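You operate a simulated robot arm through the tools that you are given. There is no shell and no other tool. Be economical: measure what you need, move in short steps, check, and stop when the job is done.

You are at the controls of a simulated robot arm. One attempt, no reset.

Task
Fit the powder tank named on the machine card and make the machine ready.
Fine: screw it tight on the stud, shut the vent, set the card's powder mark and pressure, switch to BLAST and see READY.

Only the result counts: the job must be done as asked and must still hold three seconds after the hand-in. Knocking over, shifting, dropping, spilling or breaking anything else fails it.

Robot
A 6-joint arm with a four-finger gripper on a trunk, on a base that drives. Base frame: it is fixed to the floor where the robot stands at the start and does not move with it; the origin is under the middle of the robot, x ahead of it, y to its left, z up. Lengths are in mm, angles in rad, forces in N, time in s.
Its first joint turns from -2.897 to 2.897 rad. Places, roughly: abrasive machine [800, 800, 1300]; cabinet mode switch [1600, 5900, 1000]; cabinet powder knob [1500, 5900, 1000]; cabinet pressure knob [1400, 5900, 1000]; machine card [700, 700, 1400]; machine mode switch [600, 800, 1200]; machine powder knob [600, 700, 1100]; machine pressure knob [600, 700, 1200]; tank stud [600, 500, 1100]; vent lever [700, 200, 1100]. Payload 3.43 kg.
Tool frame: the origin (TCP) lies between the finger pads and is the grasp point; the fingertips stand 30 mm ahead of it; z points along the fingers, y is the line along which they close. Largest opening 120 mm; the body of the gripper starts 85 mm behind the TCP.
Orientation is that of the tool frame in the base frame, as a unit quaternion [w, x, y, z]. With the fingers straight down and closing along the base's y, the tool's x points along the base's -x, its y along +y and its z along -z.

Tools
- The arm moves only by the tool apply_moves. Its argument "commands" is a list of rows, each an object (a shift or turn left out is 0, a gripper value left out holds the last) with "delta_pos": the shift along the tool's x, y, z in units of 30 mm (1.0 is 30 mm), a list of three; "delta_rot": the turn, a rotation vector about the tool's x, y, z in units of 8 degrees (1.0 is 8 degrees), a list of three; "claw": the gripper command, from -1 (shut) to 1 (fully open), values between in proportion. In form: [{"delta_pos": [dx, dy, dz], "delta_rot": [rx, ry, rz], "claw": claw}, ...]. A call has 1 to 10 rows; each row shifts and turns the commanded pose from where the row before left it, along the tool's axes as they then stand. A call with a number of a shift or a turn outside -1 to 1 is refused whole. Rows are played at 5 a second. More than 50 mm and 0.15 rad between two rows, or a gripper value outside its range, and nothing of the call is played. Where a pose cannot be reached the arm comes as near as it can. A force on the tool above 90 N (or 10 N above the force at the start of the call, whichever is more), or a blocked arm, ends the call early, and 0.2 s more pass. Each finger halts on what it meets, pressing with about 32 N; the grip force reading is that of the motor and also rises with nothing between the fingers. The clock runs only during rows and for 0.2 s after the last one: add rows that do not move to give the fingers time. It gives the time, the measured TCP pose, the force on the tool (base axes), the opening and the grip force at its end, in the units of the frame above (readings bear some noise), with the torque about the TCP (base axes, N m) and any sound that the robot's microphone picked up.
- Cameras (640 x 400 px; columns grow to the right, rows downward): "scene" is now at [-207.1, 210.7, 1272]; the picture's right is [0.23, -0.97, -0.00], its down [0.05, 0.01, -1.00] and it looks along [0.97, 0.23, 0.05] (base axes); focal length 288 px, centre (320, 200). "wrist" rides on the gripper at [71, -17, -121] in the tool frame; the picture's right is [0.23, 0.97, 0.00], its down [-0.81, 0.19, -0.55] and it looks along [-0.54, 0.13, 0.83] (tool axes); focal length 275 px, centre (320, 200).
- grab_frame(camera): a new picture of that camera. No time passes.
- roll_base(legs): drives the robot by 1 to 6 legs, each [ahead, turn to the left] in mm and rad, along the robot's own axes; the way and the turn of a leg run together, so that a leg with both is an arc; at most 1500 mm and 3.142 rad a leg. The arm and the cameras ride along, it lands a little off, and it stops where it bumps. It gives what a move gives.
- turn_head(pan, tilt): turns the head with the scene camera to pan (to the left, within 2.496 rad either way) and tilt (down, from -0.506 to 1.204), counted from straight ahead of the robot. It gives what a move gives.
- probe_pixels(camera, pixels): for up to 12 pixels [column, row] of the newest picture of that camera ("zoom" is the newest enlarged one), the place [x, y, z] in the base frame of the surface seen there, good to about 3 mm. No time passes.
- inspect(camera, box): a new picture of the part [left, top, right, bottom] of that camera's present view, enlarged. No time passes.
- job_done(): hands the job in; it is judged then, once.

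Keep the steps short. Do not move on a guess: measure, check each grasp and each placing, and mend mistakes. In all there are 80 turns and 48 pictures (those below and enlarged ones count). Leave the gripper open and the arm clear of the work at the hand-in unless told otherwise, and finish with a single line.

The tools are called after "Emit:" as name(argument=value, ...) on one line, values as JSON. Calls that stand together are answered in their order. apply_moves: Moves the arm, as the interface text tells. Its arguments: {"type":"object","properties":{"commands":{"type":"array","items":{"type":"object","properties":{"delta_pos":{"type":"array","items":{"type":"number"}},"delta_rot":{"type":"array","items":{"type":"number"}},"claw":{"type":"number"}}}}},"required":["commands"]} The other tools are called the same way: roll_base (legs) drives the base; turn_head (pan, tilt) turns the head that bears the scene camera; grab_frame (camera) takes a picture; probe_pixels (camera, pixels) gives the place of the surface under pixels of a picture; inspect (camera, box) takes an enlarged picture of a part of a camera's view; job_done () hands the job in.

At the start:

```text
time_s: 0.0
tool_pos: [519.0, 508.8, 1359.0]
ee_rot: [-0.002, 0.002, 1.0, 0.001]
contact_force: [1.2, 0.1, 0.0]
torque: [0.01, 0.02, -0.03]
finger_gap: 120.0
grasp_force: 0.0
robot x, y, heading: [-3.2, 2.9, -0.005]
head pan, tilt: [0.236, -0.065]
```

scene: 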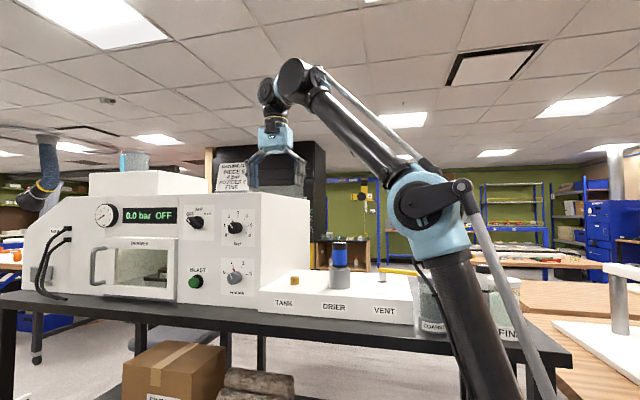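
wrist: 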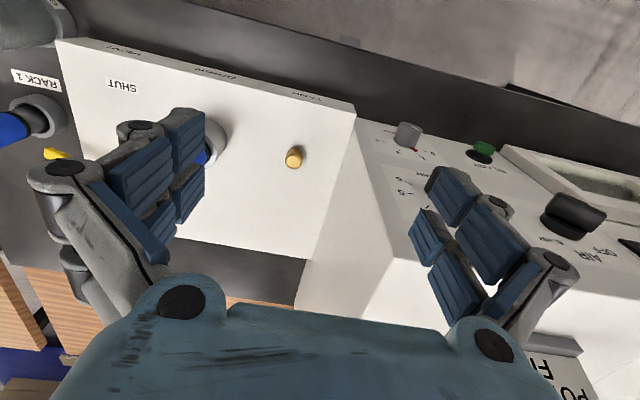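

I begin by reading the card and the panel closely with enlarged views.

Emit:
inspect(camera="scene", box=[205, 140, 315, 210])

Emit:
inspect(camera="scene", box=[80, 190, 260, 305])

Emit:
inspect(camera="scene", box=[260, 220, 580, 400])

```text
5.71 times, centred on (260, 175) of scene
```

zoom: 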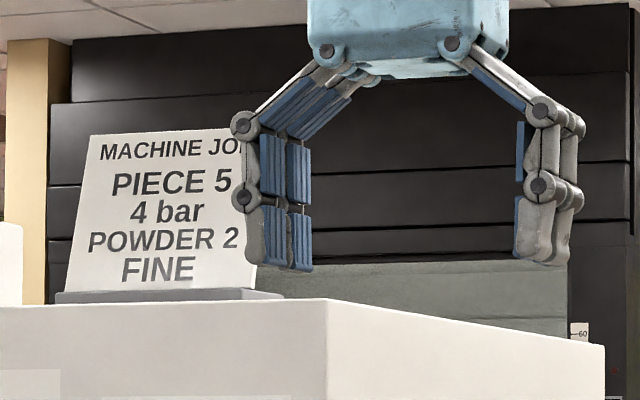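

```text
3.48 times, centred on (170, 248) of scene
```

zoom: 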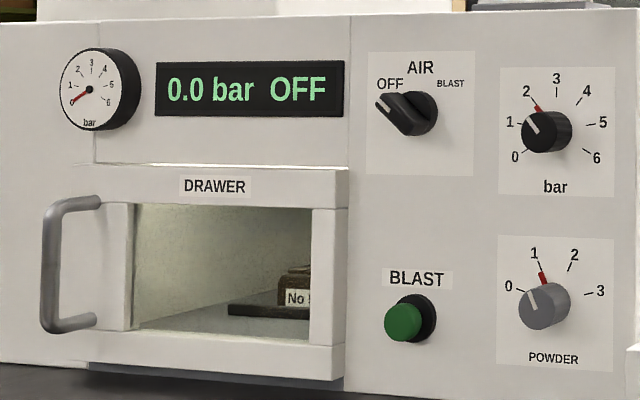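

```text
2.00 times, centred on (420, 310) of scene
```

zoom: 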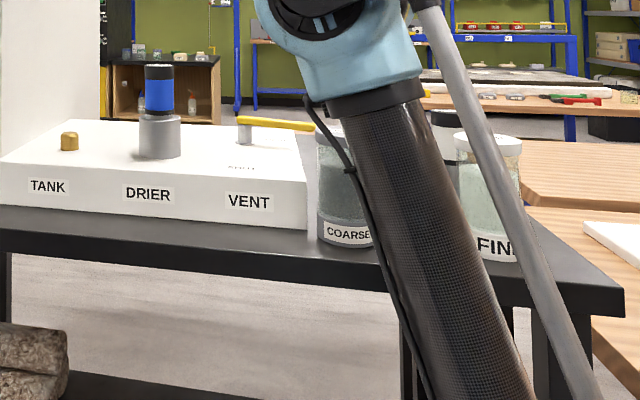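

The card asks for 4 bar, powder 2, tank FINE. Next I measure the stud, vent lever, jars and knobs.

Emit:
probe_pixels(camera="scene", pixels=[[294, 277], [294, 283], [383, 271], [410, 272], [484, 281], [507, 283], [507, 334], [434, 328], [235, 277], [233, 226], [196, 220], [340, 265]])

Emit:
inspect(camera="scene", box=[215, 200, 260, 300])

Emit:
inspect(camera="wrist", box=[0, 30, 360, 260])

```text
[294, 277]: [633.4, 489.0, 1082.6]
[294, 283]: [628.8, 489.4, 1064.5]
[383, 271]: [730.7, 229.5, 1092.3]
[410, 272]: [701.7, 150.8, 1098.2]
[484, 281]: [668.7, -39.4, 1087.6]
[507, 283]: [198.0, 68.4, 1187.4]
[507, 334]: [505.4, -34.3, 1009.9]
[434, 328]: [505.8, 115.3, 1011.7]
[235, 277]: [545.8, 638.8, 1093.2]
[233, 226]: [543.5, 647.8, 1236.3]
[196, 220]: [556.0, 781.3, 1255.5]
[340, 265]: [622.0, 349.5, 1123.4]
```

```text
4.00 times, centred on (238, 250) of scene
```

zoom: 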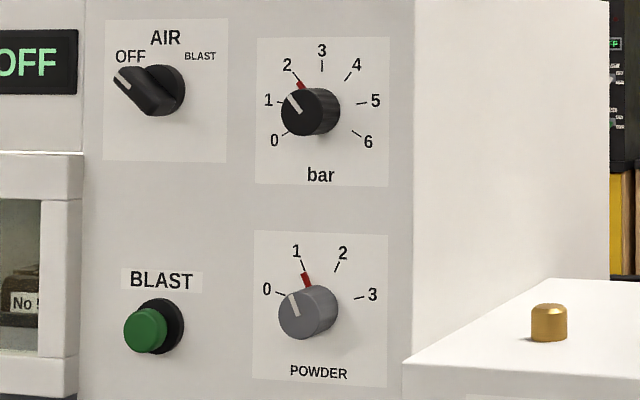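

```text
1.74 times, centred on (180, 145) of wrist
```

zoom: 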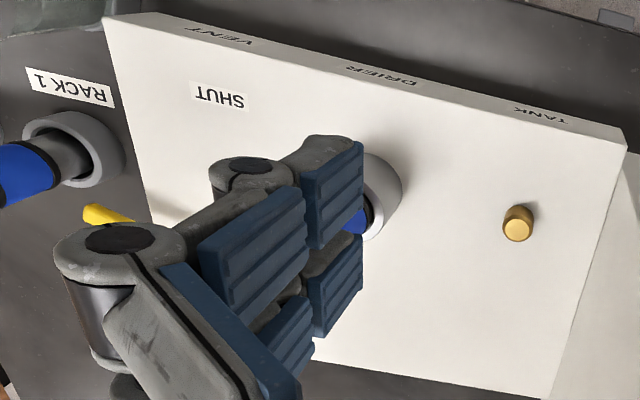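

The red marks match the pointers: the pressure is at 2 and the powder at 1, with the mode OFF. The arm hides the jars, so I move it right along base −y, staying high, to look at them from above.

Emit:
apply_moves(commands=[{"delta_pos": [0, -1, 0]}, {"delta_pos": [0, -1, 0]}, {"delta_pos": [0, -1, 0]}, {"delta_pos": [0, -1, 0]}, {"delta_pos": [0, -1, 0]}, {"delta_pos": [0, -1, 0]}, {"delta_pos": [0, -1, 0]}, {"delta_pos": [0, -1, 0]}, {"delta_pos": [0, -1, 0]}, {"delta_pos": [0, -1, 0]}])

Emit:
grab_frame(camera="wrist")

Emit:
grab_frame(camera="scene")

```text
time_s: 2.2
tool_pos: [503.4, 209.6, 1365.6]
ee_rot: [0.005, 0.001, 1.0, 0.001]
contact_force: [0.2, 0.2, -0.7]
torque: [0.0, 0.04, 0.0]
finger_gap: 120.1
grasp_force: 0.2
robot x, y, heading: [0.9, 0.7, 0.001]
head pan, tilt: [0.236, -0.065]
```

```text
40 pictures are left
```

wrist: 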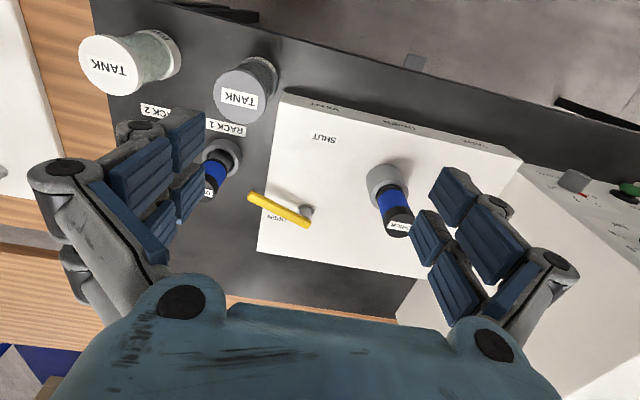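

```text
39 pictures are left
```

scene: 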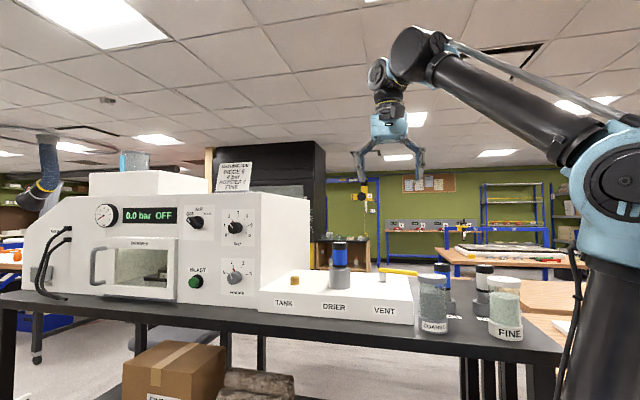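

I can now see COARSE at (434,300) and FINE at (506,308), with the drier cartridges behind them. I zoom in on the jars and measure FINE.

Emit:
inspect(camera="scene", box=[370, 255, 540, 355])

Emit:
probe_pixels(camera="wrist", pixels=[[81, 64], [106, 65], [134, 65], [118, 95], [170, 55], [216, 98], [241, 97], [266, 97], [246, 117], [307, 210], [252, 195], [278, 204]])

Emit:
probe_pixels(camera="scene", pixels=[[491, 281], [505, 282], [519, 283], [506, 292], [506, 315], [508, 338], [489, 315], [521, 315], [419, 305], [447, 305], [434, 284], [434, 330]])

```text
3.76 times, centred on (455, 305) of scene
```

zoom: 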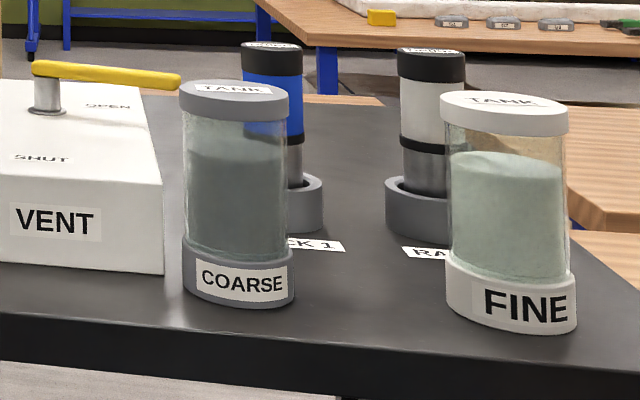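

```text
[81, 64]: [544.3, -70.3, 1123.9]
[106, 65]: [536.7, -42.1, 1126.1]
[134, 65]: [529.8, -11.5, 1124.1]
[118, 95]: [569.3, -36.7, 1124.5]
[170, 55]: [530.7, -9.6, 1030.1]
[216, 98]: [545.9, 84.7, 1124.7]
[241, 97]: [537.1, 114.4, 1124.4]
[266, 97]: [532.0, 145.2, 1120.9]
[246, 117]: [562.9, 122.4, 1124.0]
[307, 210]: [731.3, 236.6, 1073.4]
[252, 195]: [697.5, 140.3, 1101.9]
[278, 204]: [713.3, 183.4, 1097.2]
```

```text
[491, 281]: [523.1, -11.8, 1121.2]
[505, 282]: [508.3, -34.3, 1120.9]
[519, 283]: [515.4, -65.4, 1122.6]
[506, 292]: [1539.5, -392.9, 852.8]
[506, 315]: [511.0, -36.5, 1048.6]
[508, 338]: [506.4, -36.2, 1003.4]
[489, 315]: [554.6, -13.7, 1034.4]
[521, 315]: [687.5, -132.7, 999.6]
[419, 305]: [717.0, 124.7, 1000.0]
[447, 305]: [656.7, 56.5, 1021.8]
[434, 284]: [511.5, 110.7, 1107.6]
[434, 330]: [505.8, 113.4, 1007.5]
```

The FINE jar's axis is near (540, −40), its lid is about 66 mm across, and it stands from z=1000 to 1124. I hover over it and then check the pose.

Emit:
apply_moves(commands=[{"delta_pos": [-0.137, -0.926, 0.426]}, {"delta_pos": [-0.137, -0.926, 0.426]}, {"delta_pos": [-0.137, -0.926, 0.426]}, {"delta_pos": [-0.137, -0.926, 0.426]}, {"delta_pos": [-0.137, -0.926, 0.426]}, {"delta_pos": [-0.137, -0.926, 0.426]}, {"delta_pos": [-0.137, -0.926, 0.426]}, {"delta_pos": [-0.137, -0.926, 0.426]}, {"delta_pos": [-0.137, -0.926, 0.426]}, {"claw": 1}])

Emit:
grab_frame(camera="wrist")

```text
time_s: 4.4
tool_pos: [538.8, -41.1, 1250.4]
ee_rot: [0.005, 0.003, 1.0, 0.0]
contact_force: [-1.1, -0.7, 0.0]
torque: [0.02, -0.02, 0.02]
finger_gap: 119.8
grasp_force: 0.1
robot x, y, heading: [-1.0, -0.0, 0.002]
head pan, tilt: [0.236, -0.065]
```

```text
37 pictures are left
```

wrist: 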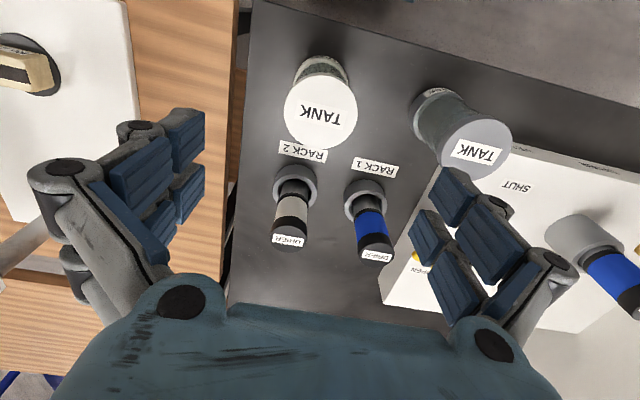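

Emit:
probe_pixels(camera="wrist", pixels=[[287, 107], [354, 107], [321, 76], [321, 147], [298, 82], [344, 135], [344, 82], [298, 135]])

```text
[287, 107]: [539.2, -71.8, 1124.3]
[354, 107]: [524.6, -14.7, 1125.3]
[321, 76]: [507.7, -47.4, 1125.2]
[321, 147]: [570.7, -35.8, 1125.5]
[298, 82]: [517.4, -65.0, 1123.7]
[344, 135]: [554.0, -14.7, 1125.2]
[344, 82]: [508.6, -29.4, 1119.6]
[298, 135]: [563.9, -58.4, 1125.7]
```

The lid centre is at (538.5, −41) with a radius of about 32, so the gripper is centred over it. I go down to z≈1113 and close.

Emit:
apply_moves(commands=[{"delta_pos": [0, 0, 0.913]}, {"delta_pos": [0, 0, 0.913]}, {"delta_pos": [0, 0, 0.913]}, {"delta_pos": [0, 0, 0.913]}, {"delta_pos": [0, 0, 0.913]}, {"claw": 1}, {"claw": -1}, {"claw": -1}, {"claw": -1}, {"claw": -1}])

Emit:
grab_frame(camera="scene")

```text
time_s: 6.6
tool_pos: [540.9, -40.5, 1114.4]
ee_rot: [0.006, 0.002, 1.0, 0.0]
contact_force: [0.3, -1.9, 10.2]
torque: [0.05, -0.07, 0.0]
finger_gap: 64.4
grasp_force: 32.0
robot x, y, heading: [-1.1, -0.4, -0.001]
head pan, tilt: [0.236, -0.065]
```

```text
36 pictures are left
```

scene: 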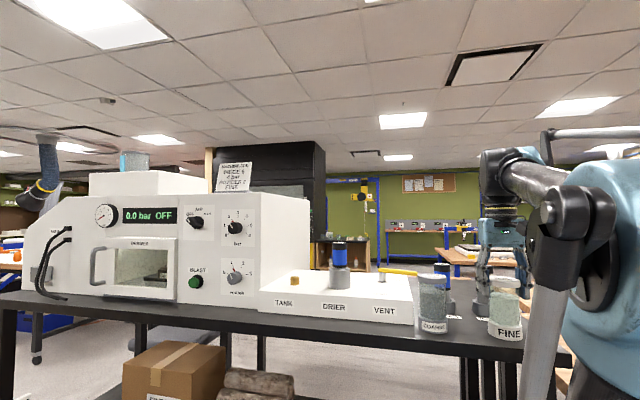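

It is gripped at 64.4 mm and 32 N. I lift straight up, then check.

Emit:
apply_moves(commands=[{"delta_pos": [0, 0, -0.3]}, {"delta_pos": [0, 0, -0.7]}, {"delta_pos": [0, 0, -1]}, {"delta_pos": [0, 0, -1]}, {"delta_pos": [0, 0, -1]}, {"delta_pos": [0, 0, -1]}, {"delta_pos": [0, 0, -1]}, {"delta_pos": [0, 0, -0.8]}, {"claw": -1}])

Emit:
grab_frame(camera="wrist")

```text
time_s: 8.6
tool_pos: [538.9, -39.4, 1317.0]
ee_rot: [0.006, 0.002, 1.0, 0.0]
contact_force: [-0.8, -0.9, -4.0]
torque: [-0.01, 0.0, 0.03]
finger_gap: 64.7
grasp_force: 32.2
robot x, y, heading: [0.3, 0.6, 0.002]
head pan, tilt: [0.236, -0.065]
```

```text
35 pictures are left
```

wrist: 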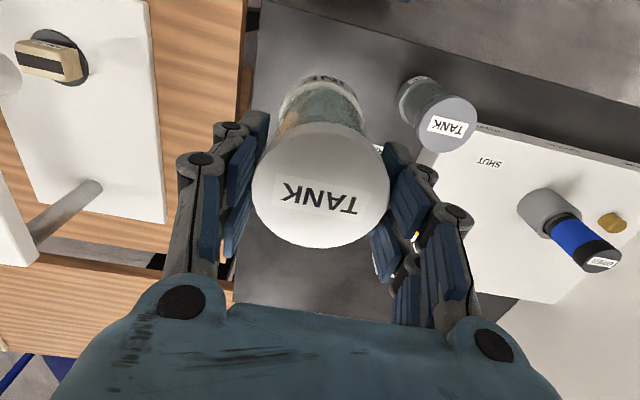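

The jar is held and level. I measure the brass stud at (612,222) precisely.

Emit:
inspect(camera="scene", box=[250, 255, 340, 315])

Emit:
probe_pixels(camera="wrist", pixels=[[615, 222], [606, 221], [622, 225], [615, 216], [614, 229], [600, 217], [599, 245]])

Emit:
probe_pixels(camera="scene", pixels=[[291, 281], [294, 281], [298, 281], [295, 276], [294, 284], [294, 290], [340, 242], [308, 250]])

```text
6.67 times, centred on (295, 285) of scene
```

zoom: 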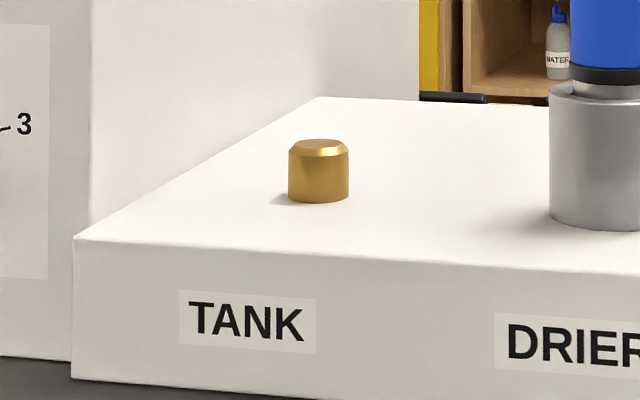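

```text
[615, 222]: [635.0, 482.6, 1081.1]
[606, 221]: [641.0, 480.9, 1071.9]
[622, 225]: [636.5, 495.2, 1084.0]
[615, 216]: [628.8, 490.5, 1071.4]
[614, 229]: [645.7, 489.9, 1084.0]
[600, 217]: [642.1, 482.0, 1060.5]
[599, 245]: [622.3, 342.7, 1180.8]
```

```text
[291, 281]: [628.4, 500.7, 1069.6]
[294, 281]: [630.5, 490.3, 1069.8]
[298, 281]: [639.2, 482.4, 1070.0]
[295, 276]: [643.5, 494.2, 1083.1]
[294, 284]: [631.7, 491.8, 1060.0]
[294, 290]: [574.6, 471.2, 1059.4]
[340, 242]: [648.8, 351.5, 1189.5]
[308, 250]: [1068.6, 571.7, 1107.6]
```

The stud is centred at about (640, 490), with its top at 1084 and the box top at 1060. The drier at (640, 350) reaches 1190, so I carry the jar along y at x≈540, in front of the drier.

Emit:
apply_moves(commands=[{"delta_pos": [0, 0.98, 0]}, {"delta_pos": [0, 0.98, 0]}, {"delta_pos": [0, 0.98, 0]}, {"delta_pos": [0, 0.98, 0]}, {"delta_pos": [0, 0.98, 0]}, {"delta_pos": [0, 0.98, 0]}, {"delta_pos": [0, 0.98, 0]}, {"delta_pos": [0, 0.98, 0]}, {"delta_pos": [0, 0.98, 0]}])

Emit:
apply_moves(commands=[{"delta_pos": [0, 0.98, 0]}, {"delta_pos": [0, 0.98, 0]}, {"delta_pos": [0, 0.98, 0]}, {"delta_pos": [0, 0.98, 0]}, {"delta_pos": [0, 0.98, 0]}, {"delta_pos": [0, 0.98, 0]}, {"delta_pos": [0, 0.98, 0]}, {"delta_pos": [0, 0.98, 0]}, {"delta_pos": [0, 0.98, 0]}])

Emit:
grab_frame(camera="wrist")

```text
time_s: 10.6
tool_pos: [540.1, 222.7, 1316.6]
ee_rot: [0.005, 0.002, 1.0, 0.0]
contact_force: [-0.7, -0.4, -2.4]
torque: [0.02, -0.03, 0.02]
finger_gap: 64.5
grasp_force: 32.2
robot x, y, heading: [-1.7, 2.3, -0.003]
head pan, tilt: [0.236, -0.065]
```

```text
time_s: 12.6
tool_pos: [540.4, 487.6, 1316.8]
ee_rot: [0.005, 0.002, 1.0, 0.0]
contact_force: [-0.5, -1.3, -2.1]
torque: [0.07, -0.03, 0.0]
finger_gap: 64.6
grasp_force: 31.6
robot x, y, heading: [0.6, 0.9, 0.001]
head pan, tilt: [0.236, -0.065]
```

```text
33 pictures are left
```

wrist: 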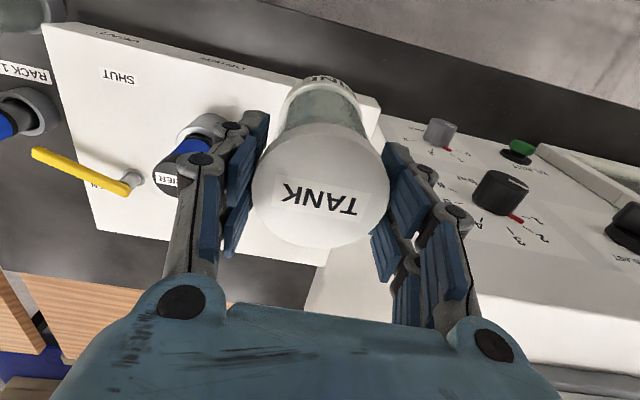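

I check the lid centre relative to the TCP, the machine's side wall and the dial geometry.

Emit:
probe_pixels(camera="wrist", pixels=[[320, 124], [320, 246], [254, 185], [387, 185], [290, 137], [360, 235], [384, 150], [340, 270], [165, 178], [437, 130], [500, 190], [320, 100]])

Emit:
inspect(camera="wrist", box=[400, 100, 640, 250])

```text
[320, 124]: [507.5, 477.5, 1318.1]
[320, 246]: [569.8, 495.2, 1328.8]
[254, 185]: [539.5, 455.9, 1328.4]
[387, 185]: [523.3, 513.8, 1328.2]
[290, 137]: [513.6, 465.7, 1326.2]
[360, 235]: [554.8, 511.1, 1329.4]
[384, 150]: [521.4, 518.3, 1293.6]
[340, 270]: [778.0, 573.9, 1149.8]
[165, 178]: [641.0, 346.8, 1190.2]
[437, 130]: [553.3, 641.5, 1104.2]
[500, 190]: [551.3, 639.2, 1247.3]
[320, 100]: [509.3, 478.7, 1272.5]
```

```text
2.67 times, centred on (520, 175) of wrist
```

zoom: 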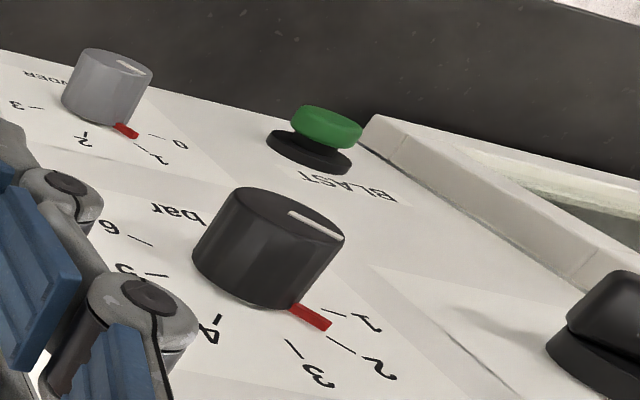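

The jar is centred on the TCP and the machine's side wall is at y=574. For a long screwing stroke, I first turn the tool −80° in the air, which keeps the camera side away from the wall.

Emit:
apply_moves(commands=[{"delta_rot": [0, 0, -1]}, {"delta_rot": [0, 0, -1]}, {"delta_rot": [0, 0, -1]}, {"delta_rot": [0, 0, -1]}, {"delta_rot": [0, 0, -1]}, {"delta_rot": [0, 0, -1]}, {"delta_rot": [0, 0, -1]}, {"delta_rot": [0, 0, -1]}, {"delta_rot": [0, 0, -1]}, {"delta_rot": [0, 0, -1]}])

Emit:
apply_moves(commands=[{"delta_rot": [0, 0, -1]}, {"delta_rot": [0, 0, -1]}, {"delta_rot": [0, 0, -1]}, {"delta_rot": [0, 0, -1]}, {"delta_rot": [0, 0, -1]}, {"delta_rot": [0, 0, -1]}, {"delta_rot": [0, 0, -1]}])

```text
time_s: 14.8
tool_pos: [541.5, 489.2, 1316.1]
ee_rot: [0.004, -0.642, 0.767, -0.004]
contact_force: [0.2, -0.5, -2.9]
torque: [0.02, 0.01, 0.0]
finger_gap: 64.9
grasp_force: 31.6
robot x, y, heading: [-2.6, 1.4, 0.001]
head pan, tilt: [0.236, -0.065]
```

```text
time_s: 16.4
tool_pos: [540.5, 488.0, 1317.8]
ee_rot: [-0.002, 0.927, -0.376, 0.005]
contact_force: [0.9, -0.8, -2.6]
torque: [-0.03, -0.02, 0.03]
finger_gap: 64.5
grasp_force: 32.1
robot x, y, heading: [2.5, -0.4, 0.0]
head pan, tilt: [0.236, -0.065]
```

The tool is turned by −136° without trouble. I move the jar over the stud, lower it to just above, and look.

Emit:
apply_moves(commands=[{"delta_pos": [0.578, -0.584, 0]}, {"delta_pos": [0.578, -0.584, 0]}, {"delta_pos": [0.578, -0.584, 0]}, {"delta_pos": [0.578, -0.584, 0]}, {"delta_pos": [0, 0, 0.7]}, {"delta_pos": [0, 0, 0.7]}, {"delta_pos": [0, 0, 0.7]}, {"delta_pos": [0, 0, 0.7]}, {"claw": -1}])

Emit:
grab_frame(camera="wrist")

Emit:
inspect(camera="scene", box=[230, 180, 390, 305])

```text
time_s: 18.4
tool_pos: [640.8, 491.3, 1235.7]
ee_rot: [-0.003, 0.927, -0.376, 0.005]
contact_force: [0.6, -0.6, -3.7]
torque: [0.02, 0.0, 0.0]
finger_gap: 64.8
grasp_force: 32.0
robot x, y, heading: [-1.0, -1.1, 0.004]
head pan, tilt: [0.236, -0.065]
```

```text
31 pictures are left
```

wrist: 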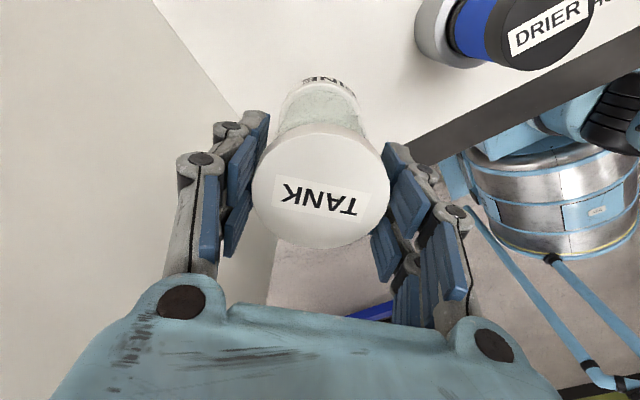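

```text
3.20 times, centred on (310, 242) of scene
```

zoom: 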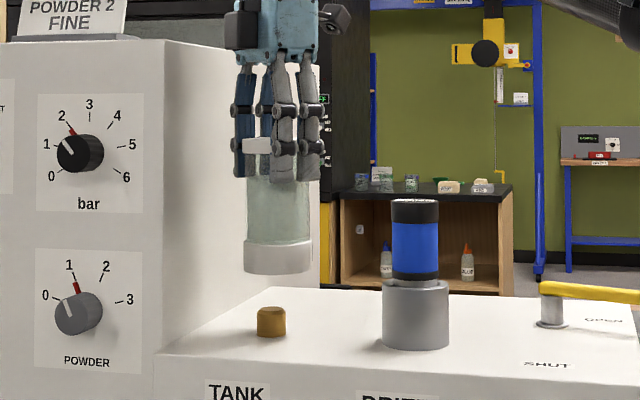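

In the scene zoom, the jar base centre (279) looks slightly right of the stud (271). I probe both to get the offset.

Emit:
probe_pixels(camera="zoom", pixels=[[246, 258], [279, 258], [312, 258], [260, 262], [298, 262], [259, 322], [271, 322], [284, 322], [271, 309], [390, 325], [416, 325], [446, 325]])

Emit:
probe_pixels(camera="wrist", pixels=[[320, 126], [320, 246], [254, 185], [387, 185], [290, 137], [360, 235], [280, 232]])

```text
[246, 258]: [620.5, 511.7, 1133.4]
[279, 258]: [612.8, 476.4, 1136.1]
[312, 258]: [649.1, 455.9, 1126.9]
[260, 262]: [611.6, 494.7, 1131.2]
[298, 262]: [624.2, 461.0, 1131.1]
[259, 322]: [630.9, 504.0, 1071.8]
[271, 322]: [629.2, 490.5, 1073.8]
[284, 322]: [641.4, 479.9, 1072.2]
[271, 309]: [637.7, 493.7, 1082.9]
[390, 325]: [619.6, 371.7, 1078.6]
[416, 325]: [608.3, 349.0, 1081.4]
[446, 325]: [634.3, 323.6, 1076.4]
```

```text
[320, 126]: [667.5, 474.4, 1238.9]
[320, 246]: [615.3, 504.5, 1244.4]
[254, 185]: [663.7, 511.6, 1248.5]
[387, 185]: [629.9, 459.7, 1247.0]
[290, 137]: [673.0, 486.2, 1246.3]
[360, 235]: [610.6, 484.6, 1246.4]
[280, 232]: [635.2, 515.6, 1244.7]
```

The jar is off by about (+3, −6) from the stud. I correct that, lower 30 mm more, and check again at higher zoom.

Emit:
apply_moves(commands=[{"delta_pos": [-0.21, -0.073, 0]}, {"delta_pos": [0, 0, 0.5]}, {"delta_pos": [0, 0, 0.5]}, {"claw": -1}])

Emit:
inspect(camera="scene", box=[262, 240, 326, 295])

```text
time_s: 19.4
tool_pos: [637.5, 496.5, 1205.3]
ee_rot: [-0.003, 0.927, -0.376, 0.006]
contact_force: [-0.2, 0.6, -2.5]
torque: [0.0, 0.02, 0.02]
finger_gap: 64.6
grasp_force: 32.3
robot x, y, heading: [-3.0, 1.3, -0.001]
head pan, tilt: [0.236, -0.065]
```

```text
7.27 times, centred on (294, 268) of scene
```

zoom: 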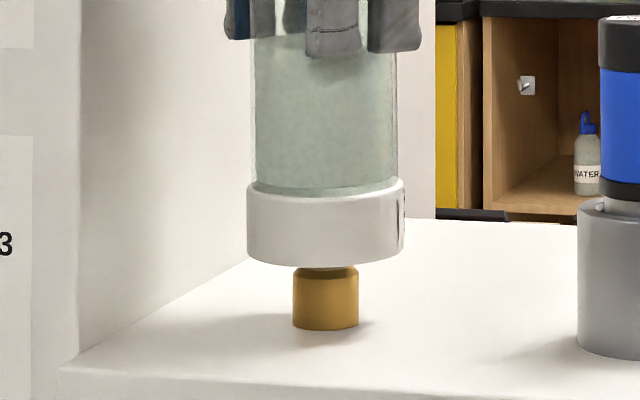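

The lateral alignment is now exact, with both at column 326. I check the depth along the view.

Emit:
probe_pixels(camera="zoom", pixels=[[326, 225], [326, 240], [300, 230], [350, 230], [326, 255], [270, 230], [326, 290], [326, 300], [326, 310], [310, 300], [342, 300], [320, 320]])

Emit:
probe_pixels(camera="wrist", pixels=[[320, 185]])

```text
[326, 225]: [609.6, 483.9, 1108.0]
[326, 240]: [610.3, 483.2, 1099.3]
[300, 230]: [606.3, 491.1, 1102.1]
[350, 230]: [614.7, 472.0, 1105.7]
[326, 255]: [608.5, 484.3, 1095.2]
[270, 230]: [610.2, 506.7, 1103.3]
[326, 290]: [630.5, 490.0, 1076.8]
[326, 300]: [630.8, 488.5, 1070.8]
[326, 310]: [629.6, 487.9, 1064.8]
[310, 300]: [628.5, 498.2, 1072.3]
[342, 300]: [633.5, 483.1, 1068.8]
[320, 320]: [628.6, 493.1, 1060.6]
```

```text
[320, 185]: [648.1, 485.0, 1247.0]
```

The depth needs about +2 mm along the view. I correct that and lower gently until it touches.

Emit:
apply_moves(commands=[{"delta_pos": [0.032, -0.058, 0]}, {"delta_pos": [0, 0, 0.1]}, {"delta_pos": [0, 0, 0.1]}, {"delta_pos": [0, 0, 0.1]}, {"claw": -1}])

```text
time_s: 20.6
tool_pos: [638.6, 495.9, 1194.1]
ee_rot: [-0.002, 0.927, -0.376, 0.004]
contact_force: [0.0, -0.2, -2.5]
torque: [0.03, 0.01, 0.0]
finger_gap: 64.6
grasp_force: 32.4
robot x, y, heading: [-0.6, 6.4, -0.002]
head pan, tilt: [0.236, -0.065]
```

There is no contact yet, with the jar bottom near 1080, so the socket seems to be going over the stud. I continue gently.

Emit:
apply_moves(commands=[{"delta_pos": [0, 0, 0.1]}, {"delta_pos": [0, 0, 0.1]}, {"delta_pos": [0, 0, 0.1]}, {"claw": -1}])

Emit:
inspect(camera="scene", box=[262, 240, 326, 295])

```text
time_s: 21.6
tool_pos: [639.3, 497.9, 1187.3]
ee_rot: [-0.002, 0.927, -0.376, 0.004]
contact_force: [0.3, 0.4, -2.4]
torque: [-0.03, -0.01, 0.01]
finger_gap: 64.8
grasp_force: 31.7
robot x, y, heading: [-2.8, 5.7, -0.0]
head pan, tilt: [0.236, -0.065]
```

```text
7.27 times, centred on (294, 268) of scene
```

zoom: 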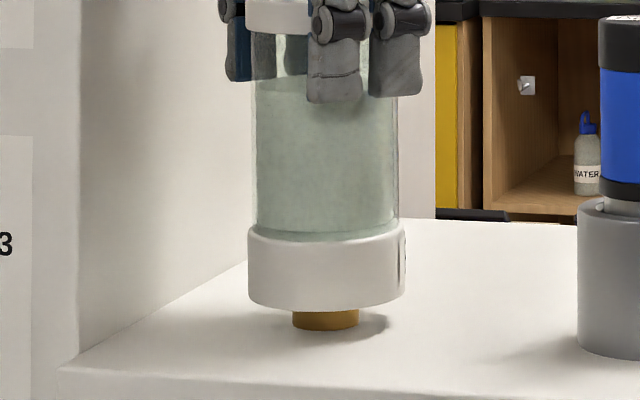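

Emit:
apply_moves(commands=[{"delta_pos": [0, 0, 0.1]}, {"delta_pos": [0, 0, 0.1]}, {"claw": -1}])

```text
time_s: 22.4
tool_pos: [641.8, 496.1, 1180.4]
ee_rot: [-0.002, 0.926, -0.377, 0.006]
contact_force: [22.0, 4.3, 1.2]
torque: [0.42, -0.88, -0.02]
finger_gap: 64.5
grasp_force: 31.7
robot x, y, heading: [1.6, -1.0, 0.001]
head pan, tilt: [0.236, -0.065]
```

The stud pushes the jar in +x with 22 N. I yield 3 mm in +x and read the force again.

Emit:
apply_moves(commands=[{"delta_pos": [0.072, -0.07, 0]}, {"claw": -1}])

```text
time_s: 23.0
tool_pos: [641.3, 496.9, 1181.3]
ee_rot: [-0.002, 0.927, -0.376, 0.005]
contact_force: [3.0, -2.8, -2.0]
torque: [-0.42, -0.23, -0.04]
finger_gap: 64.7
grasp_force: 31.9
robot x, y, heading: [1.7, 2.6, -0.002]
head pan, tilt: [0.236, -0.065]
```

The lateral force is gone. I turn clockwise (+z of the tool) a little and watch the forces.

Emit:
apply_moves(commands=[{"delta_rot": [0, 0, 1]}, {"delta_rot": [0, 0, 1]}, {"delta_rot": [0, 0, 1]}, {"delta_rot": [0, 0, 1]}, {"claw": -1}])

```text
time_s: 24.2
tool_pos: [641.2, 497.3, 1180.6]
ee_rot: [-0.004, 0.786, -0.618, 0.004]
contact_force: [-0.3, -7.5, -3.5]
torque: [-0.98, 0.05, -0.03]
finger_gap: 64.9
grasp_force: 31.9
robot x, y, heading: [-3.3, 0.9, -0.004]
head pan, tilt: [0.236, -0.065]
```

The stud now pushes −y by 7 N and the thread isn't loaded axially. I ease 1.5 mm in −y and lower in 1.5 mm steps.

Emit:
apply_moves(commands=[{"delta_pos": [0.049, 0.012, 0]}, {"delta_pos": [0, 0, 0.05]}, {"delta_pos": [0, 0, 0.05]}, {"claw": -1}])

```text
time_s: 25.2
tool_pos: [642.3, 495.5, 1177.6]
ee_rot: [-0.004, 0.787, -0.616, 0.004]
contact_force: [5.4, 15.6, 12.8]
torque: [0.51, -0.18, 0.02]
finger_gap: 64.9
grasp_force: 32.2
robot x, y, heading: [1.2, -0.4, -0.001]
head pan, tilt: [0.236, -0.065]
```

There is axial contact now (about 15 N up). I ease +0.8 mm in y and turn clockwise.

Emit:
apply_moves(commands=[{"delta_pos": [-0.026, -0.006, 0]}, {"delta_rot": [0, 0, 1]}, {"delta_rot": [0, 0, 1]}, {"delta_rot": [0, 0, 1]}, {"delta_rot": [0, 0, 1]}, {"claw": -1}])

Emit:
inspect(camera="scene", box=[262, 240, 326, 295])

```text
time_s: 26.6
tool_pos: [642.0, 494.8, 1176.8]
ee_rot: [0.005, -0.585, 0.811, -0.004]
contact_force: [25.1, 6.7, 13.2]
torque: [-0.02, -0.98, 0.01]
finger_gap: 64.7
grasp_force: 31.9
robot x, y, heading: [-1.5, 2.9, -0.004]
head pan, tilt: [0.236, -0.065]
```

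```text
7.27 times, centred on (294, 268) of scene
```

zoom: 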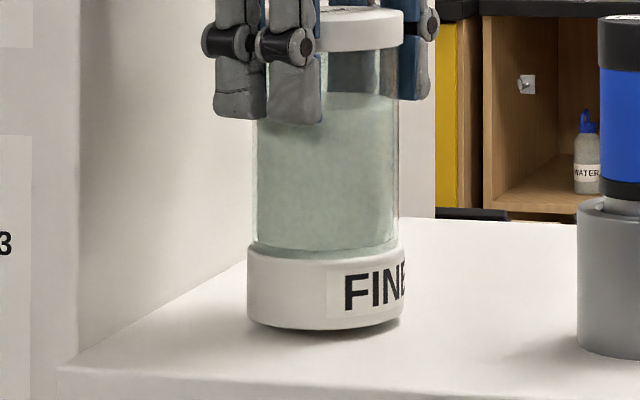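

The label turned with the gripper and the jar base is about 3 mm above the box. I relieve 2 mm in +x and keep turning with slight downward following.

Emit:
apply_moves(commands=[{"delta_pos": [-0.021, -0.063, 0]}, {"delta_rot": [0, 0, 1], "delta_pos": [0, 0, 0.02]}, {"delta_rot": [0, 0, 1], "delta_pos": [0, 0, 0.02]}, {"delta_rot": [0, 0, 1], "delta_pos": [0, 0, 0.02]}, {"delta_rot": [0, 0, 1], "delta_pos": [0, 0, 0.02]}, {"delta_rot": [0, 0, 1]}, {"delta_rot": [0, 0, 1]}, {"claw": -1}])

```text
time_s: 28.4
tool_pos: [643.5, 495.9, 1176.1]
ee_rot: [0.006, -0.206, 0.979, 0.0]
contact_force: [-9.5, -4.0, 16.6]
torque: [-0.27, 0.62, -0.01]
finger_gap: 64.7
grasp_force: 32.6
robot x, y, heading: [-0.0, -1.7, -0.001]
head pan, tilt: [0.236, -0.065]
```

The turning goes well, with torque still near 0, so it is not tight yet. I release slightly (gap about 78) and turn back in place to regrasp.

Emit:
apply_moves(commands=[{"claw": 0.3}, {"claw": 0.3}])

Emit:
apply_moves(commands=[{"delta_rot": [0, 0, -1]}, {"delta_rot": [0, 0, -1]}, {"delta_rot": [0, 0, -1]}, {"delta_rot": [0, 0, -1]}, {"delta_rot": [0, 0, -1]}, {"delta_rot": [0, 0, -1]}, {"delta_rot": [0, 0, -1]}, {"delta_rot": [0, 0, -1]}])

Emit:
apply_moves(commands=[{"delta_rot": [0, 0, -1]}, {"delta_rot": [0, 0, -1]}, {"delta_rot": [0, 0, -1]}, {"delta_rot": [0, 0, -1]}, {"delta_rot": [0, 0, -1]}, {"delta_rot": [0, 0, -1]}, {"delta_rot": [0, 0, -1]}, {"delta_rot": [0, 0, -1]}])

Emit:
grab_frame(camera="wrist")

```text
time_s: 29.0
tool_pos: [644.7, 495.8, 1174.5]
ee_rot: [0.006, -0.206, 0.979, 0.0]
contact_force: [-0.1, 0.5, 0.3]
torque: [0.03, 0.03, 0.04]
finger_gap: 78.0
grasp_force: 0.0
robot x, y, heading: [0.1, 1.0, -0.001]
head pan, tilt: [0.236, -0.065]
```

```text
time_s: 30.8
tool_pos: [643.9, 495.9, 1174.5]
ee_rot: [0.004, -0.693, 0.721, -0.003]
contact_force: [0.1, 0.6, 0.3]
torque: [-0.01, 0.01, 0.0]
finger_gap: 77.7
grasp_force: 0.0
robot x, y, heading: [-0.7, -1.8, -0.002]
head pan, tilt: [0.236, -0.065]
```

```text
time_s: 32.6
tool_pos: [644.3, 495.3, 1173.5]
ee_rot: [-0.001, 0.97, -0.243, 0.005]
contact_force: [-0.5, -0.7, 0.1]
torque: [0.0, 0.0, 0.01]
finger_gap: 78.1
grasp_force: 0.1
robot x, y, heading: [1.0, 0.3, -0.0]
head pan, tilt: [0.236, -0.065]
```

```text
26 pictures are left
```

wrist: 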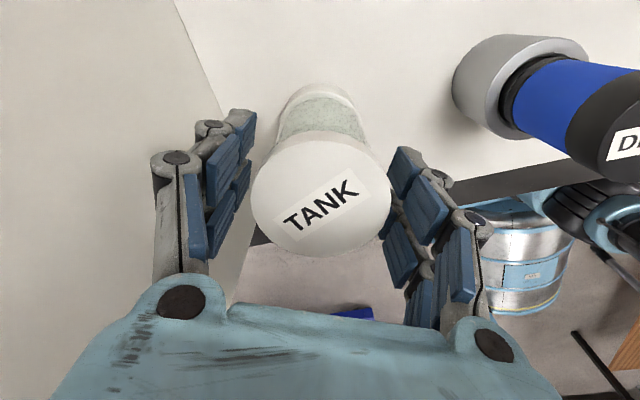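

I regrasp at 152° and turn clockwise again.

Emit:
apply_moves(commands=[{"claw": -1}, {"claw": -1}, {"claw": -1}, {"delta_rot": [0, 0, 1]}, {"delta_rot": [0, 0, 1]}, {"delta_rot": [0, 0, 1]}, {"delta_rot": [0, 0, 1]}, {"delta_rot": [0, 0, 1]}, {"delta_rot": [0, 0, 1]}, {"delta_rot": [0, 0, 1]}])

Emit:
apply_moves(commands=[{"delta_rot": [0, 0, 1]}, {"delta_rot": [0, 0, 1]}, {"delta_rot": [0, 0, 1]}, {"delta_rot": [0, 0, 1]}, {"delta_rot": [0, 0, 1]}, {"delta_rot": [0, 0, 1]}, {"delta_rot": [0, 0, 1]}, {"delta_rot": [0, 0, 1]}, {"claw": -1}])

Emit:
inspect(camera="scene", box=[262, 240, 326, 295])

```text
time_s: 34.8
tool_pos: [642.8, 496.7, 1174.7]
ee_rot: [-0.004, 0.741, -0.672, 0.003]
contact_force: [-21.6, -18.2, 0.0]
torque: [-0.97, 0.58, 0.0]
finger_gap: 64.6
grasp_force: 31.8
robot x, y, heading: [-0.1, 2.0, 0.0]
head pan, tilt: [0.236, -0.065]
```

```text
time_s: 36.8
tool_pos: [643.3, 496.5, 1175.4]
ee_rot: [0.005, -0.273, 0.962, -0.001]
contact_force: [-13.5, -3.0, -1.1]
torque: [-0.32, 0.01, 0.0]
finger_gap: 64.8
grasp_force: 31.6
robot x, y, heading: [3.6, 3.0, -0.001]
head pan, tilt: [0.236, -0.065]
```

```text
7.27 times, centred on (294, 268) of scene
```

zoom: 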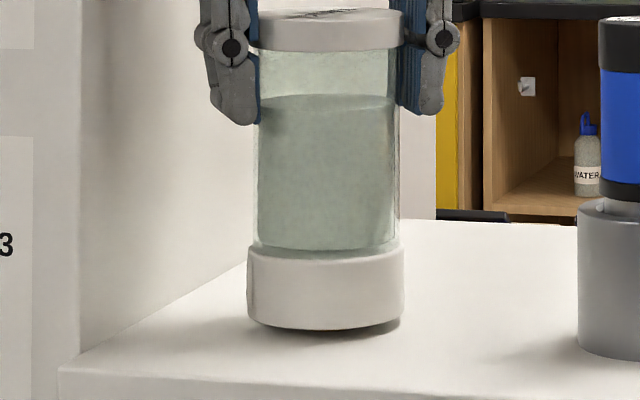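

The jar turned but did not sink: there was no downward force and some sideways load from my 2 mm offset. I release, recentre by (−2, +0.5), turn back and regrasp. Then I turn while pressing down lightly.

Emit:
apply_moves(commands=[{"claw": 0.3}, {"claw": 0.3}, {"delta_pos": [0.048, 0.049, 0]}, {"delta_rot": [0, 0, -1]}, {"delta_rot": [0, 0, -1]}, {"delta_rot": [0, 0, -1]}, {"delta_rot": [0, 0, -1]}, {"delta_rot": [0, 0, -1]}, {"delta_rot": [0, 0, -1]}, {"delta_rot": [0, 0, -1]}])

Emit:
apply_moves(commands=[{"delta_rot": [0, 0, -1]}, {"delta_rot": [0, 0, -1]}, {"delta_rot": [0, 0, -1]}, {"delta_rot": [0, 0, -1]}, {"delta_rot": [0, 0, -1]}, {"delta_rot": [0, 0, -1]}, {"delta_rot": [0, 0, -1]}, {"delta_rot": [0, 0, -1]}])

Emit:
inspect(camera="scene", box=[262, 240, 326, 295])

Emit:
grab_frame(camera="wrist")

```text
time_s: 39.0
tool_pos: [643.0, 497.8, 1174.6]
ee_rot: [0.004, -0.694, 0.72, -0.003]
contact_force: [0.0, 0.1, 0.4]
torque: [0.03, 0.04, -0.02]
finger_gap: 78.1
grasp_force: 0.0
robot x, y, heading: [-2.2, 0.7, 0.008]
head pan, tilt: [0.236, -0.065]
```

```text
time_s: 40.8
tool_pos: [642.4, 497.1, 1175.8]
ee_rot: [-0.002, 0.97, -0.242, 0.006]
contact_force: [-0.2, -0.4, 0.4]
torque: [0.04, -0.01, 0.02]
finger_gap: 78.3
grasp_force: 0.1
robot x, y, heading: [0.7, 1.0, 0.001]
head pan, tilt: [0.236, -0.065]
```

```text
7.27 times, centred on (294, 268) of scene
```

zoom: 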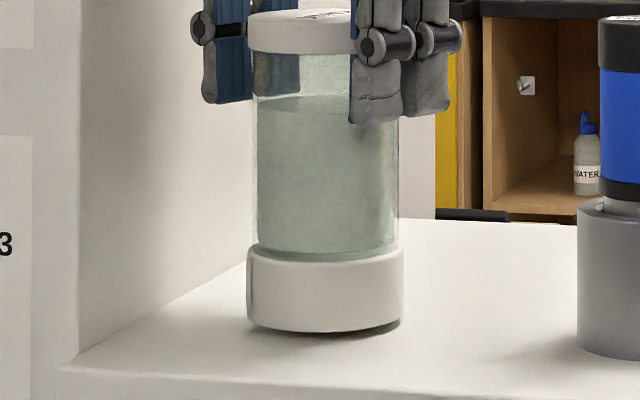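

```text
23 pictures are left
```

wrist: 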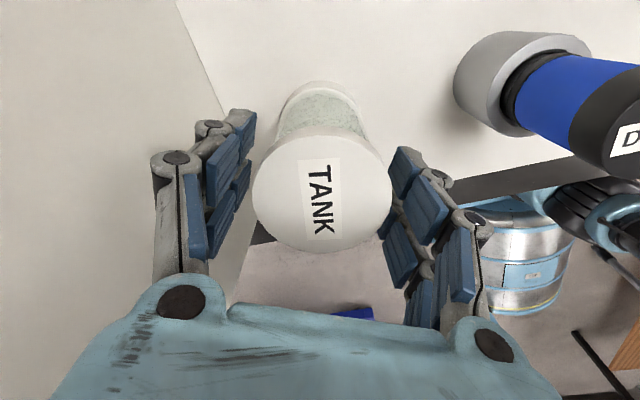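

The jar stands free, still about 3 mm up. I grip, press down 4 mm and turn clockwise.

Emit:
apply_moves(commands=[{"claw": -1}, {"claw": -1}, {"claw": -1}, {"delta_pos": [0, 0, 0.07]}, {"delta_pos": [0, 0, 0.07]}, {"claw": -1}])

Emit:
apply_moves(commands=[{"delta_rot": [0, 0, 1]}, {"delta_rot": [0, 0, 1]}, {"delta_rot": [0, 0, 1]}, {"delta_rot": [0, 0, 1]}, {"delta_rot": [0, 0, 1]}, {"delta_rot": [0, 0, 1]}, {"delta_rot": [0, 0, 1]}, {"claw": -1}])

```text
time_s: 42.2
tool_pos: [642.6, 496.6, 1170.4]
ee_rot: [-0.003, 0.97, -0.244, 0.006]
contact_force: [3.9, -9.1, 21.1]
torque: [-0.35, -0.15, 0.0]
finger_gap: 64.9
grasp_force: 32.1
robot x, y, heading: [1.1, 0.1, -0.003]
head pan, tilt: [0.236, -0.065]
```

```text
time_s: 44.0
tool_pos: [641.4, 495.6, 1171.5]
ee_rot: [-0.005, 0.741, -0.671, 0.004]
contact_force: [8.2, -11.0, 8.3]
torque: [-0.95, -0.27, 0.0]
finger_gap: 64.7
grasp_force: 31.7
robot x, y, heading: [-3.0, 2.5, 0.003]
head pan, tilt: [0.236, -0.065]
```

The upward force fell from 21 to 8 N while turning, so it is sinking. I continue turning with a slight downward feed.

Emit:
apply_moves(commands=[{"delta_rot": [0, 0, 1], "delta_pos": [0, 0, 0.03]}, {"delta_rot": [0, 0, 1], "delta_pos": [0, 0, 0.03]}, {"delta_rot": [0, 0, 1], "delta_pos": [0, 0, 0.03]}, {"delta_rot": [0, 0, 1], "delta_pos": [0, 0, 0.03]}, {"delta_rot": [0, 0, 1]}, {"delta_rot": [0, 0, 1]}, {"delta_rot": [0, 0, 1]}, {"delta_rot": [0, 0, 1]}, {"claw": -1}])

Emit:
inspect(camera="scene", box=[262, 240, 326, 295])

```text
time_s: 46.0
tool_pos: [643.5, 495.2, 1165.7]
ee_rot: [0.006, -0.273, 0.962, 0.0]
contact_force: [15.1, -8.8, 14.9]
torque: [-0.52, -0.38, 0.01]
finger_gap: 64.9
grasp_force: 31.9
robot x, y, heading: [-1.0, 1.6, 0.003]
head pan, tilt: [0.236, -0.065]
```

```text
7.27 times, centred on (294, 268) of scene
```

zoom: 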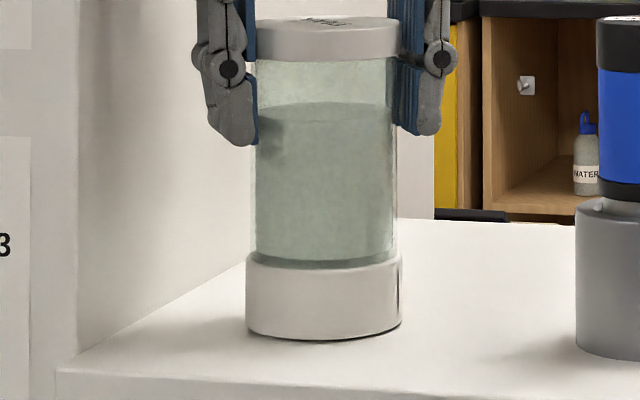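

The jar sank about 4 mm and is now within about 1 mm of the box. I make another stroke to tighten it.

Emit:
apply_moves(commands=[{"claw": 0.3}, {"claw": 0.3}, {"delta_rot": [0, 0, -1]}, {"delta_rot": [0, 0, -1]}, {"delta_rot": [0, 0, -1]}, {"delta_rot": [0, 0, -1]}, {"delta_rot": [0, 0, -1]}, {"delta_rot": [0, 0, -1]}, {"delta_rot": [0, 0, -1]}, {"delta_rot": [0, 0, -1]}])

Emit:
apply_moves(commands=[{"delta_rot": [0, 0, -1]}, {"delta_rot": [0, 0, -1]}, {"delta_rot": [0, 0, -1]}, {"delta_rot": [0, 0, -1]}, {"delta_rot": [0, 0, -1]}, {"delta_rot": [0, 0, -1]}, {"delta_rot": [0, 0, -1]}, {"claw": -1}, {"claw": -1}, {"claw": -1}])

Emit:
apply_moves(commands=[{"delta_pos": [0, 0, 0.05]}, {"delta_rot": [0, 0, 1]}, {"delta_rot": [0, 0, 1]}, {"delta_rot": [0, 0, 1]}, {"delta_rot": [0, 0, 1]}, {"delta_rot": [0, 0, 1]}, {"delta_rot": [0, 0, 1]}, {"delta_rot": [0, 0, 1]}, {"claw": -1}])

```text
time_s: 48.2
tool_pos: [641.5, 497.2, 1166.9]
ee_rot: [-0.003, 0.742, -0.67, 0.003]
contact_force: [-0.3, 0.9, -0.3]
torque: [0.01, -0.03, -0.02]
finger_gap: 77.8
grasp_force: 0.0
robot x, y, heading: [-3.3, 0.1, -0.002]
head pan, tilt: [0.236, -0.065]
```

```text
time_s: 50.4
tool_pos: [641.7, 495.6, 1167.0]
ee_rot: [-0.001, 0.97, -0.244, 0.005]
contact_force: [-2.9, -6.9, 2.1]
torque: [-0.64, 0.33, -0.03]
finger_gap: 64.9
grasp_force: 31.9
robot x, y, heading: [-1.4, 2.1, 0.002]
head pan, tilt: [0.236, -0.065]
```

```text
time_s: 52.4
tool_pos: [643.4, 495.7, 1165.7]
ee_rot: [-0.004, 0.742, -0.671, 0.005]
contact_force: [-4.7, -6.0, 7.3]
torque: [-1.0, 0.29, -0.04]
finger_gap: 64.9
grasp_force: 32.2
robot x, y, heading: [-2.3, 3.3, -0.0]
head pan, tilt: [0.236, -0.065]
```

Emit:
apply_moves(commands=[{"delta_rot": [0, 0, 1], "delta_pos": [0, 0, 0.02]}, {"delta_rot": [0, 0, 1], "delta_pos": [0, 0, 0.02]}, {"delta_rot": [0, 0, 1], "delta_pos": [0, 0, 0.02]}, {"delta_rot": [0, 0, 1], "delta_pos": [0, 0, 0.02]}, {"delta_rot": [0, 0, 1]}, {"delta_rot": [0, 0, 1]}, {"delta_rot": [0, 0, 1]}, {"delta_rot": [0, 0, 1]}])

Emit:
inspect(camera="scene", box=[262, 240, 326, 295])

```text
time_s: 54.2
tool_pos: [642.7, 495.2, 1162.4]
ee_rot: [0.006, -0.273, 0.962, 0.0]
contact_force: [16.9, -12.1, 11.9]
torque: [-0.88, -0.22, -0.03]
finger_gap: 64.6
grasp_force: 32.2
robot x, y, heading: [-2.2, 1.9, -0.001]
head pan, tilt: [0.236, -0.065]
```

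```text
7.27 times, centred on (294, 268) of scene
```

zoom: 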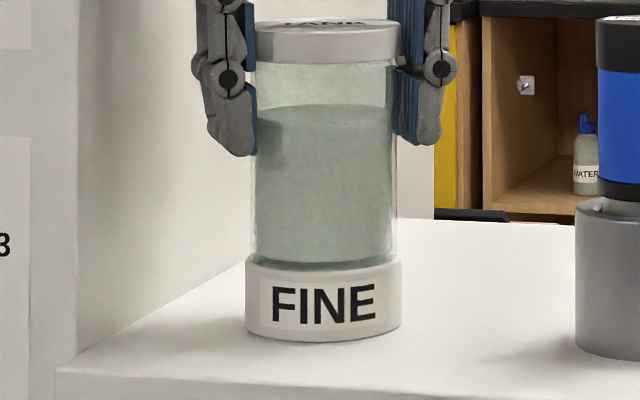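

It sank another ~1 mm and the torque is still low. I make another stroke and watch for a torque rise.

Emit:
apply_moves(commands=[{"claw": 0.3}, {"claw": 0.3}, {"delta_rot": [0, 0, -1], "delta_pos": [0, 0, -0.15]}, {"delta_rot": [0, 0, -1]}, {"delta_rot": [0, 0, -1]}, {"delta_rot": [0, 0, -1]}, {"delta_rot": [0, 0, -1]}, {"delta_rot": [0, 0, -1]}, {"delta_rot": [0, 0, -1]}, {"delta_rot": [0, 0, -1]}])

Emit:
apply_moves(commands=[{"delta_rot": [0, 0, -1]}, {"delta_rot": [0, 0, -1]}, {"delta_rot": [0, 0, -1]}, {"delta_rot": [0, 0, -1]}, {"delta_rot": [0, 0, -1]}, {"delta_rot": [0, 0, -1]}, {"delta_rot": [0, 0, -1]}, {"claw": -1}, {"claw": -1}, {"claw": -1}])

Emit:
apply_moves(commands=[{"delta_pos": [0, 0, 0.05]}, {"delta_rot": [0, 0, 1]}, {"delta_rot": [0, 0, 1]}, {"delta_rot": [0, 0, 1]}, {"delta_rot": [0, 0, 1]}, {"delta_rot": [0, 0, 1]}, {"delta_rot": [0, 0, 1]}, {"delta_rot": [0, 0, 1]}])

Emit:
apply_moves(commands=[{"delta_pos": [0, 0, 0.05]}, {"delta_rot": [0, 0, 1]}, {"delta_rot": [0, 0, 1]}, {"delta_rot": [0, 0, 1]}, {"delta_rot": [0, 0, 1]}, {"delta_rot": [0, 0, 1]}, {"delta_rot": [0, 0, 1]}, {"delta_rot": [0, 0, 1]}, {"delta_rot": [0, 0, 1]}])

Emit:
inspect(camera="scene", box=[262, 240, 326, 295])

```text
time_s: 56.4
tool_pos: [640.9, 496.4, 1166.7]
ee_rot: [-0.004, 0.743, -0.669, 0.004]
contact_force: [-0.2, 0.8, 0.4]
torque: [0.03, -0.01, 0.02]
finger_gap: 78.0
grasp_force: 0.1
robot x, y, heading: [-3.9, 2.9, -0.002]
head pan, tilt: [0.236, -0.065]
```

```text
time_s: 58.6
tool_pos: [642.1, 496.4, 1168.1]
ee_rot: [-0.002, 0.97, -0.243, 0.004]
contact_force: [-2.8, -4.9, 3.7]
torque: [-0.37, 0.22, 0.01]
finger_gap: 64.6
grasp_force: 32.3
robot x, y, heading: [-2.6, 4.1, -0.004]
head pan, tilt: [0.236, -0.065]
```

```text
time_s: 60.4
tool_pos: [641.5, 496.0, 1166.8]
ee_rot: [-0.005, 0.741, -0.672, 0.004]
contact_force: [10.3, 7.8, 9.3]
torque: [-0.14, -0.57, 0.02]
finger_gap: 64.9
grasp_force: 31.8
robot x, y, heading: [-1.1, -2.5, -0.001]
head pan, tilt: [0.236, -0.065]
```

```text
time_s: 62.4
tool_pos: [643.5, 496.6, 1164.7]
ee_rot: [0.006, -0.272, 0.962, -0.001]
contact_force: [11.4, -9.6, -0.9]
torque: [-0.29, -0.32, 0.64]
finger_gap: 64.8
grasp_force: 31.8
robot x, y, heading: [1.2, 1.8, -0.001]
head pan, tilt: [0.236, -0.065]
```

```text
7.27 times, centred on (294, 268) of scene
```

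zoom: 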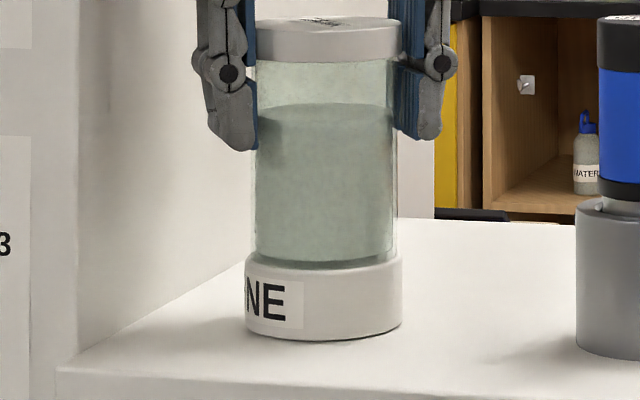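

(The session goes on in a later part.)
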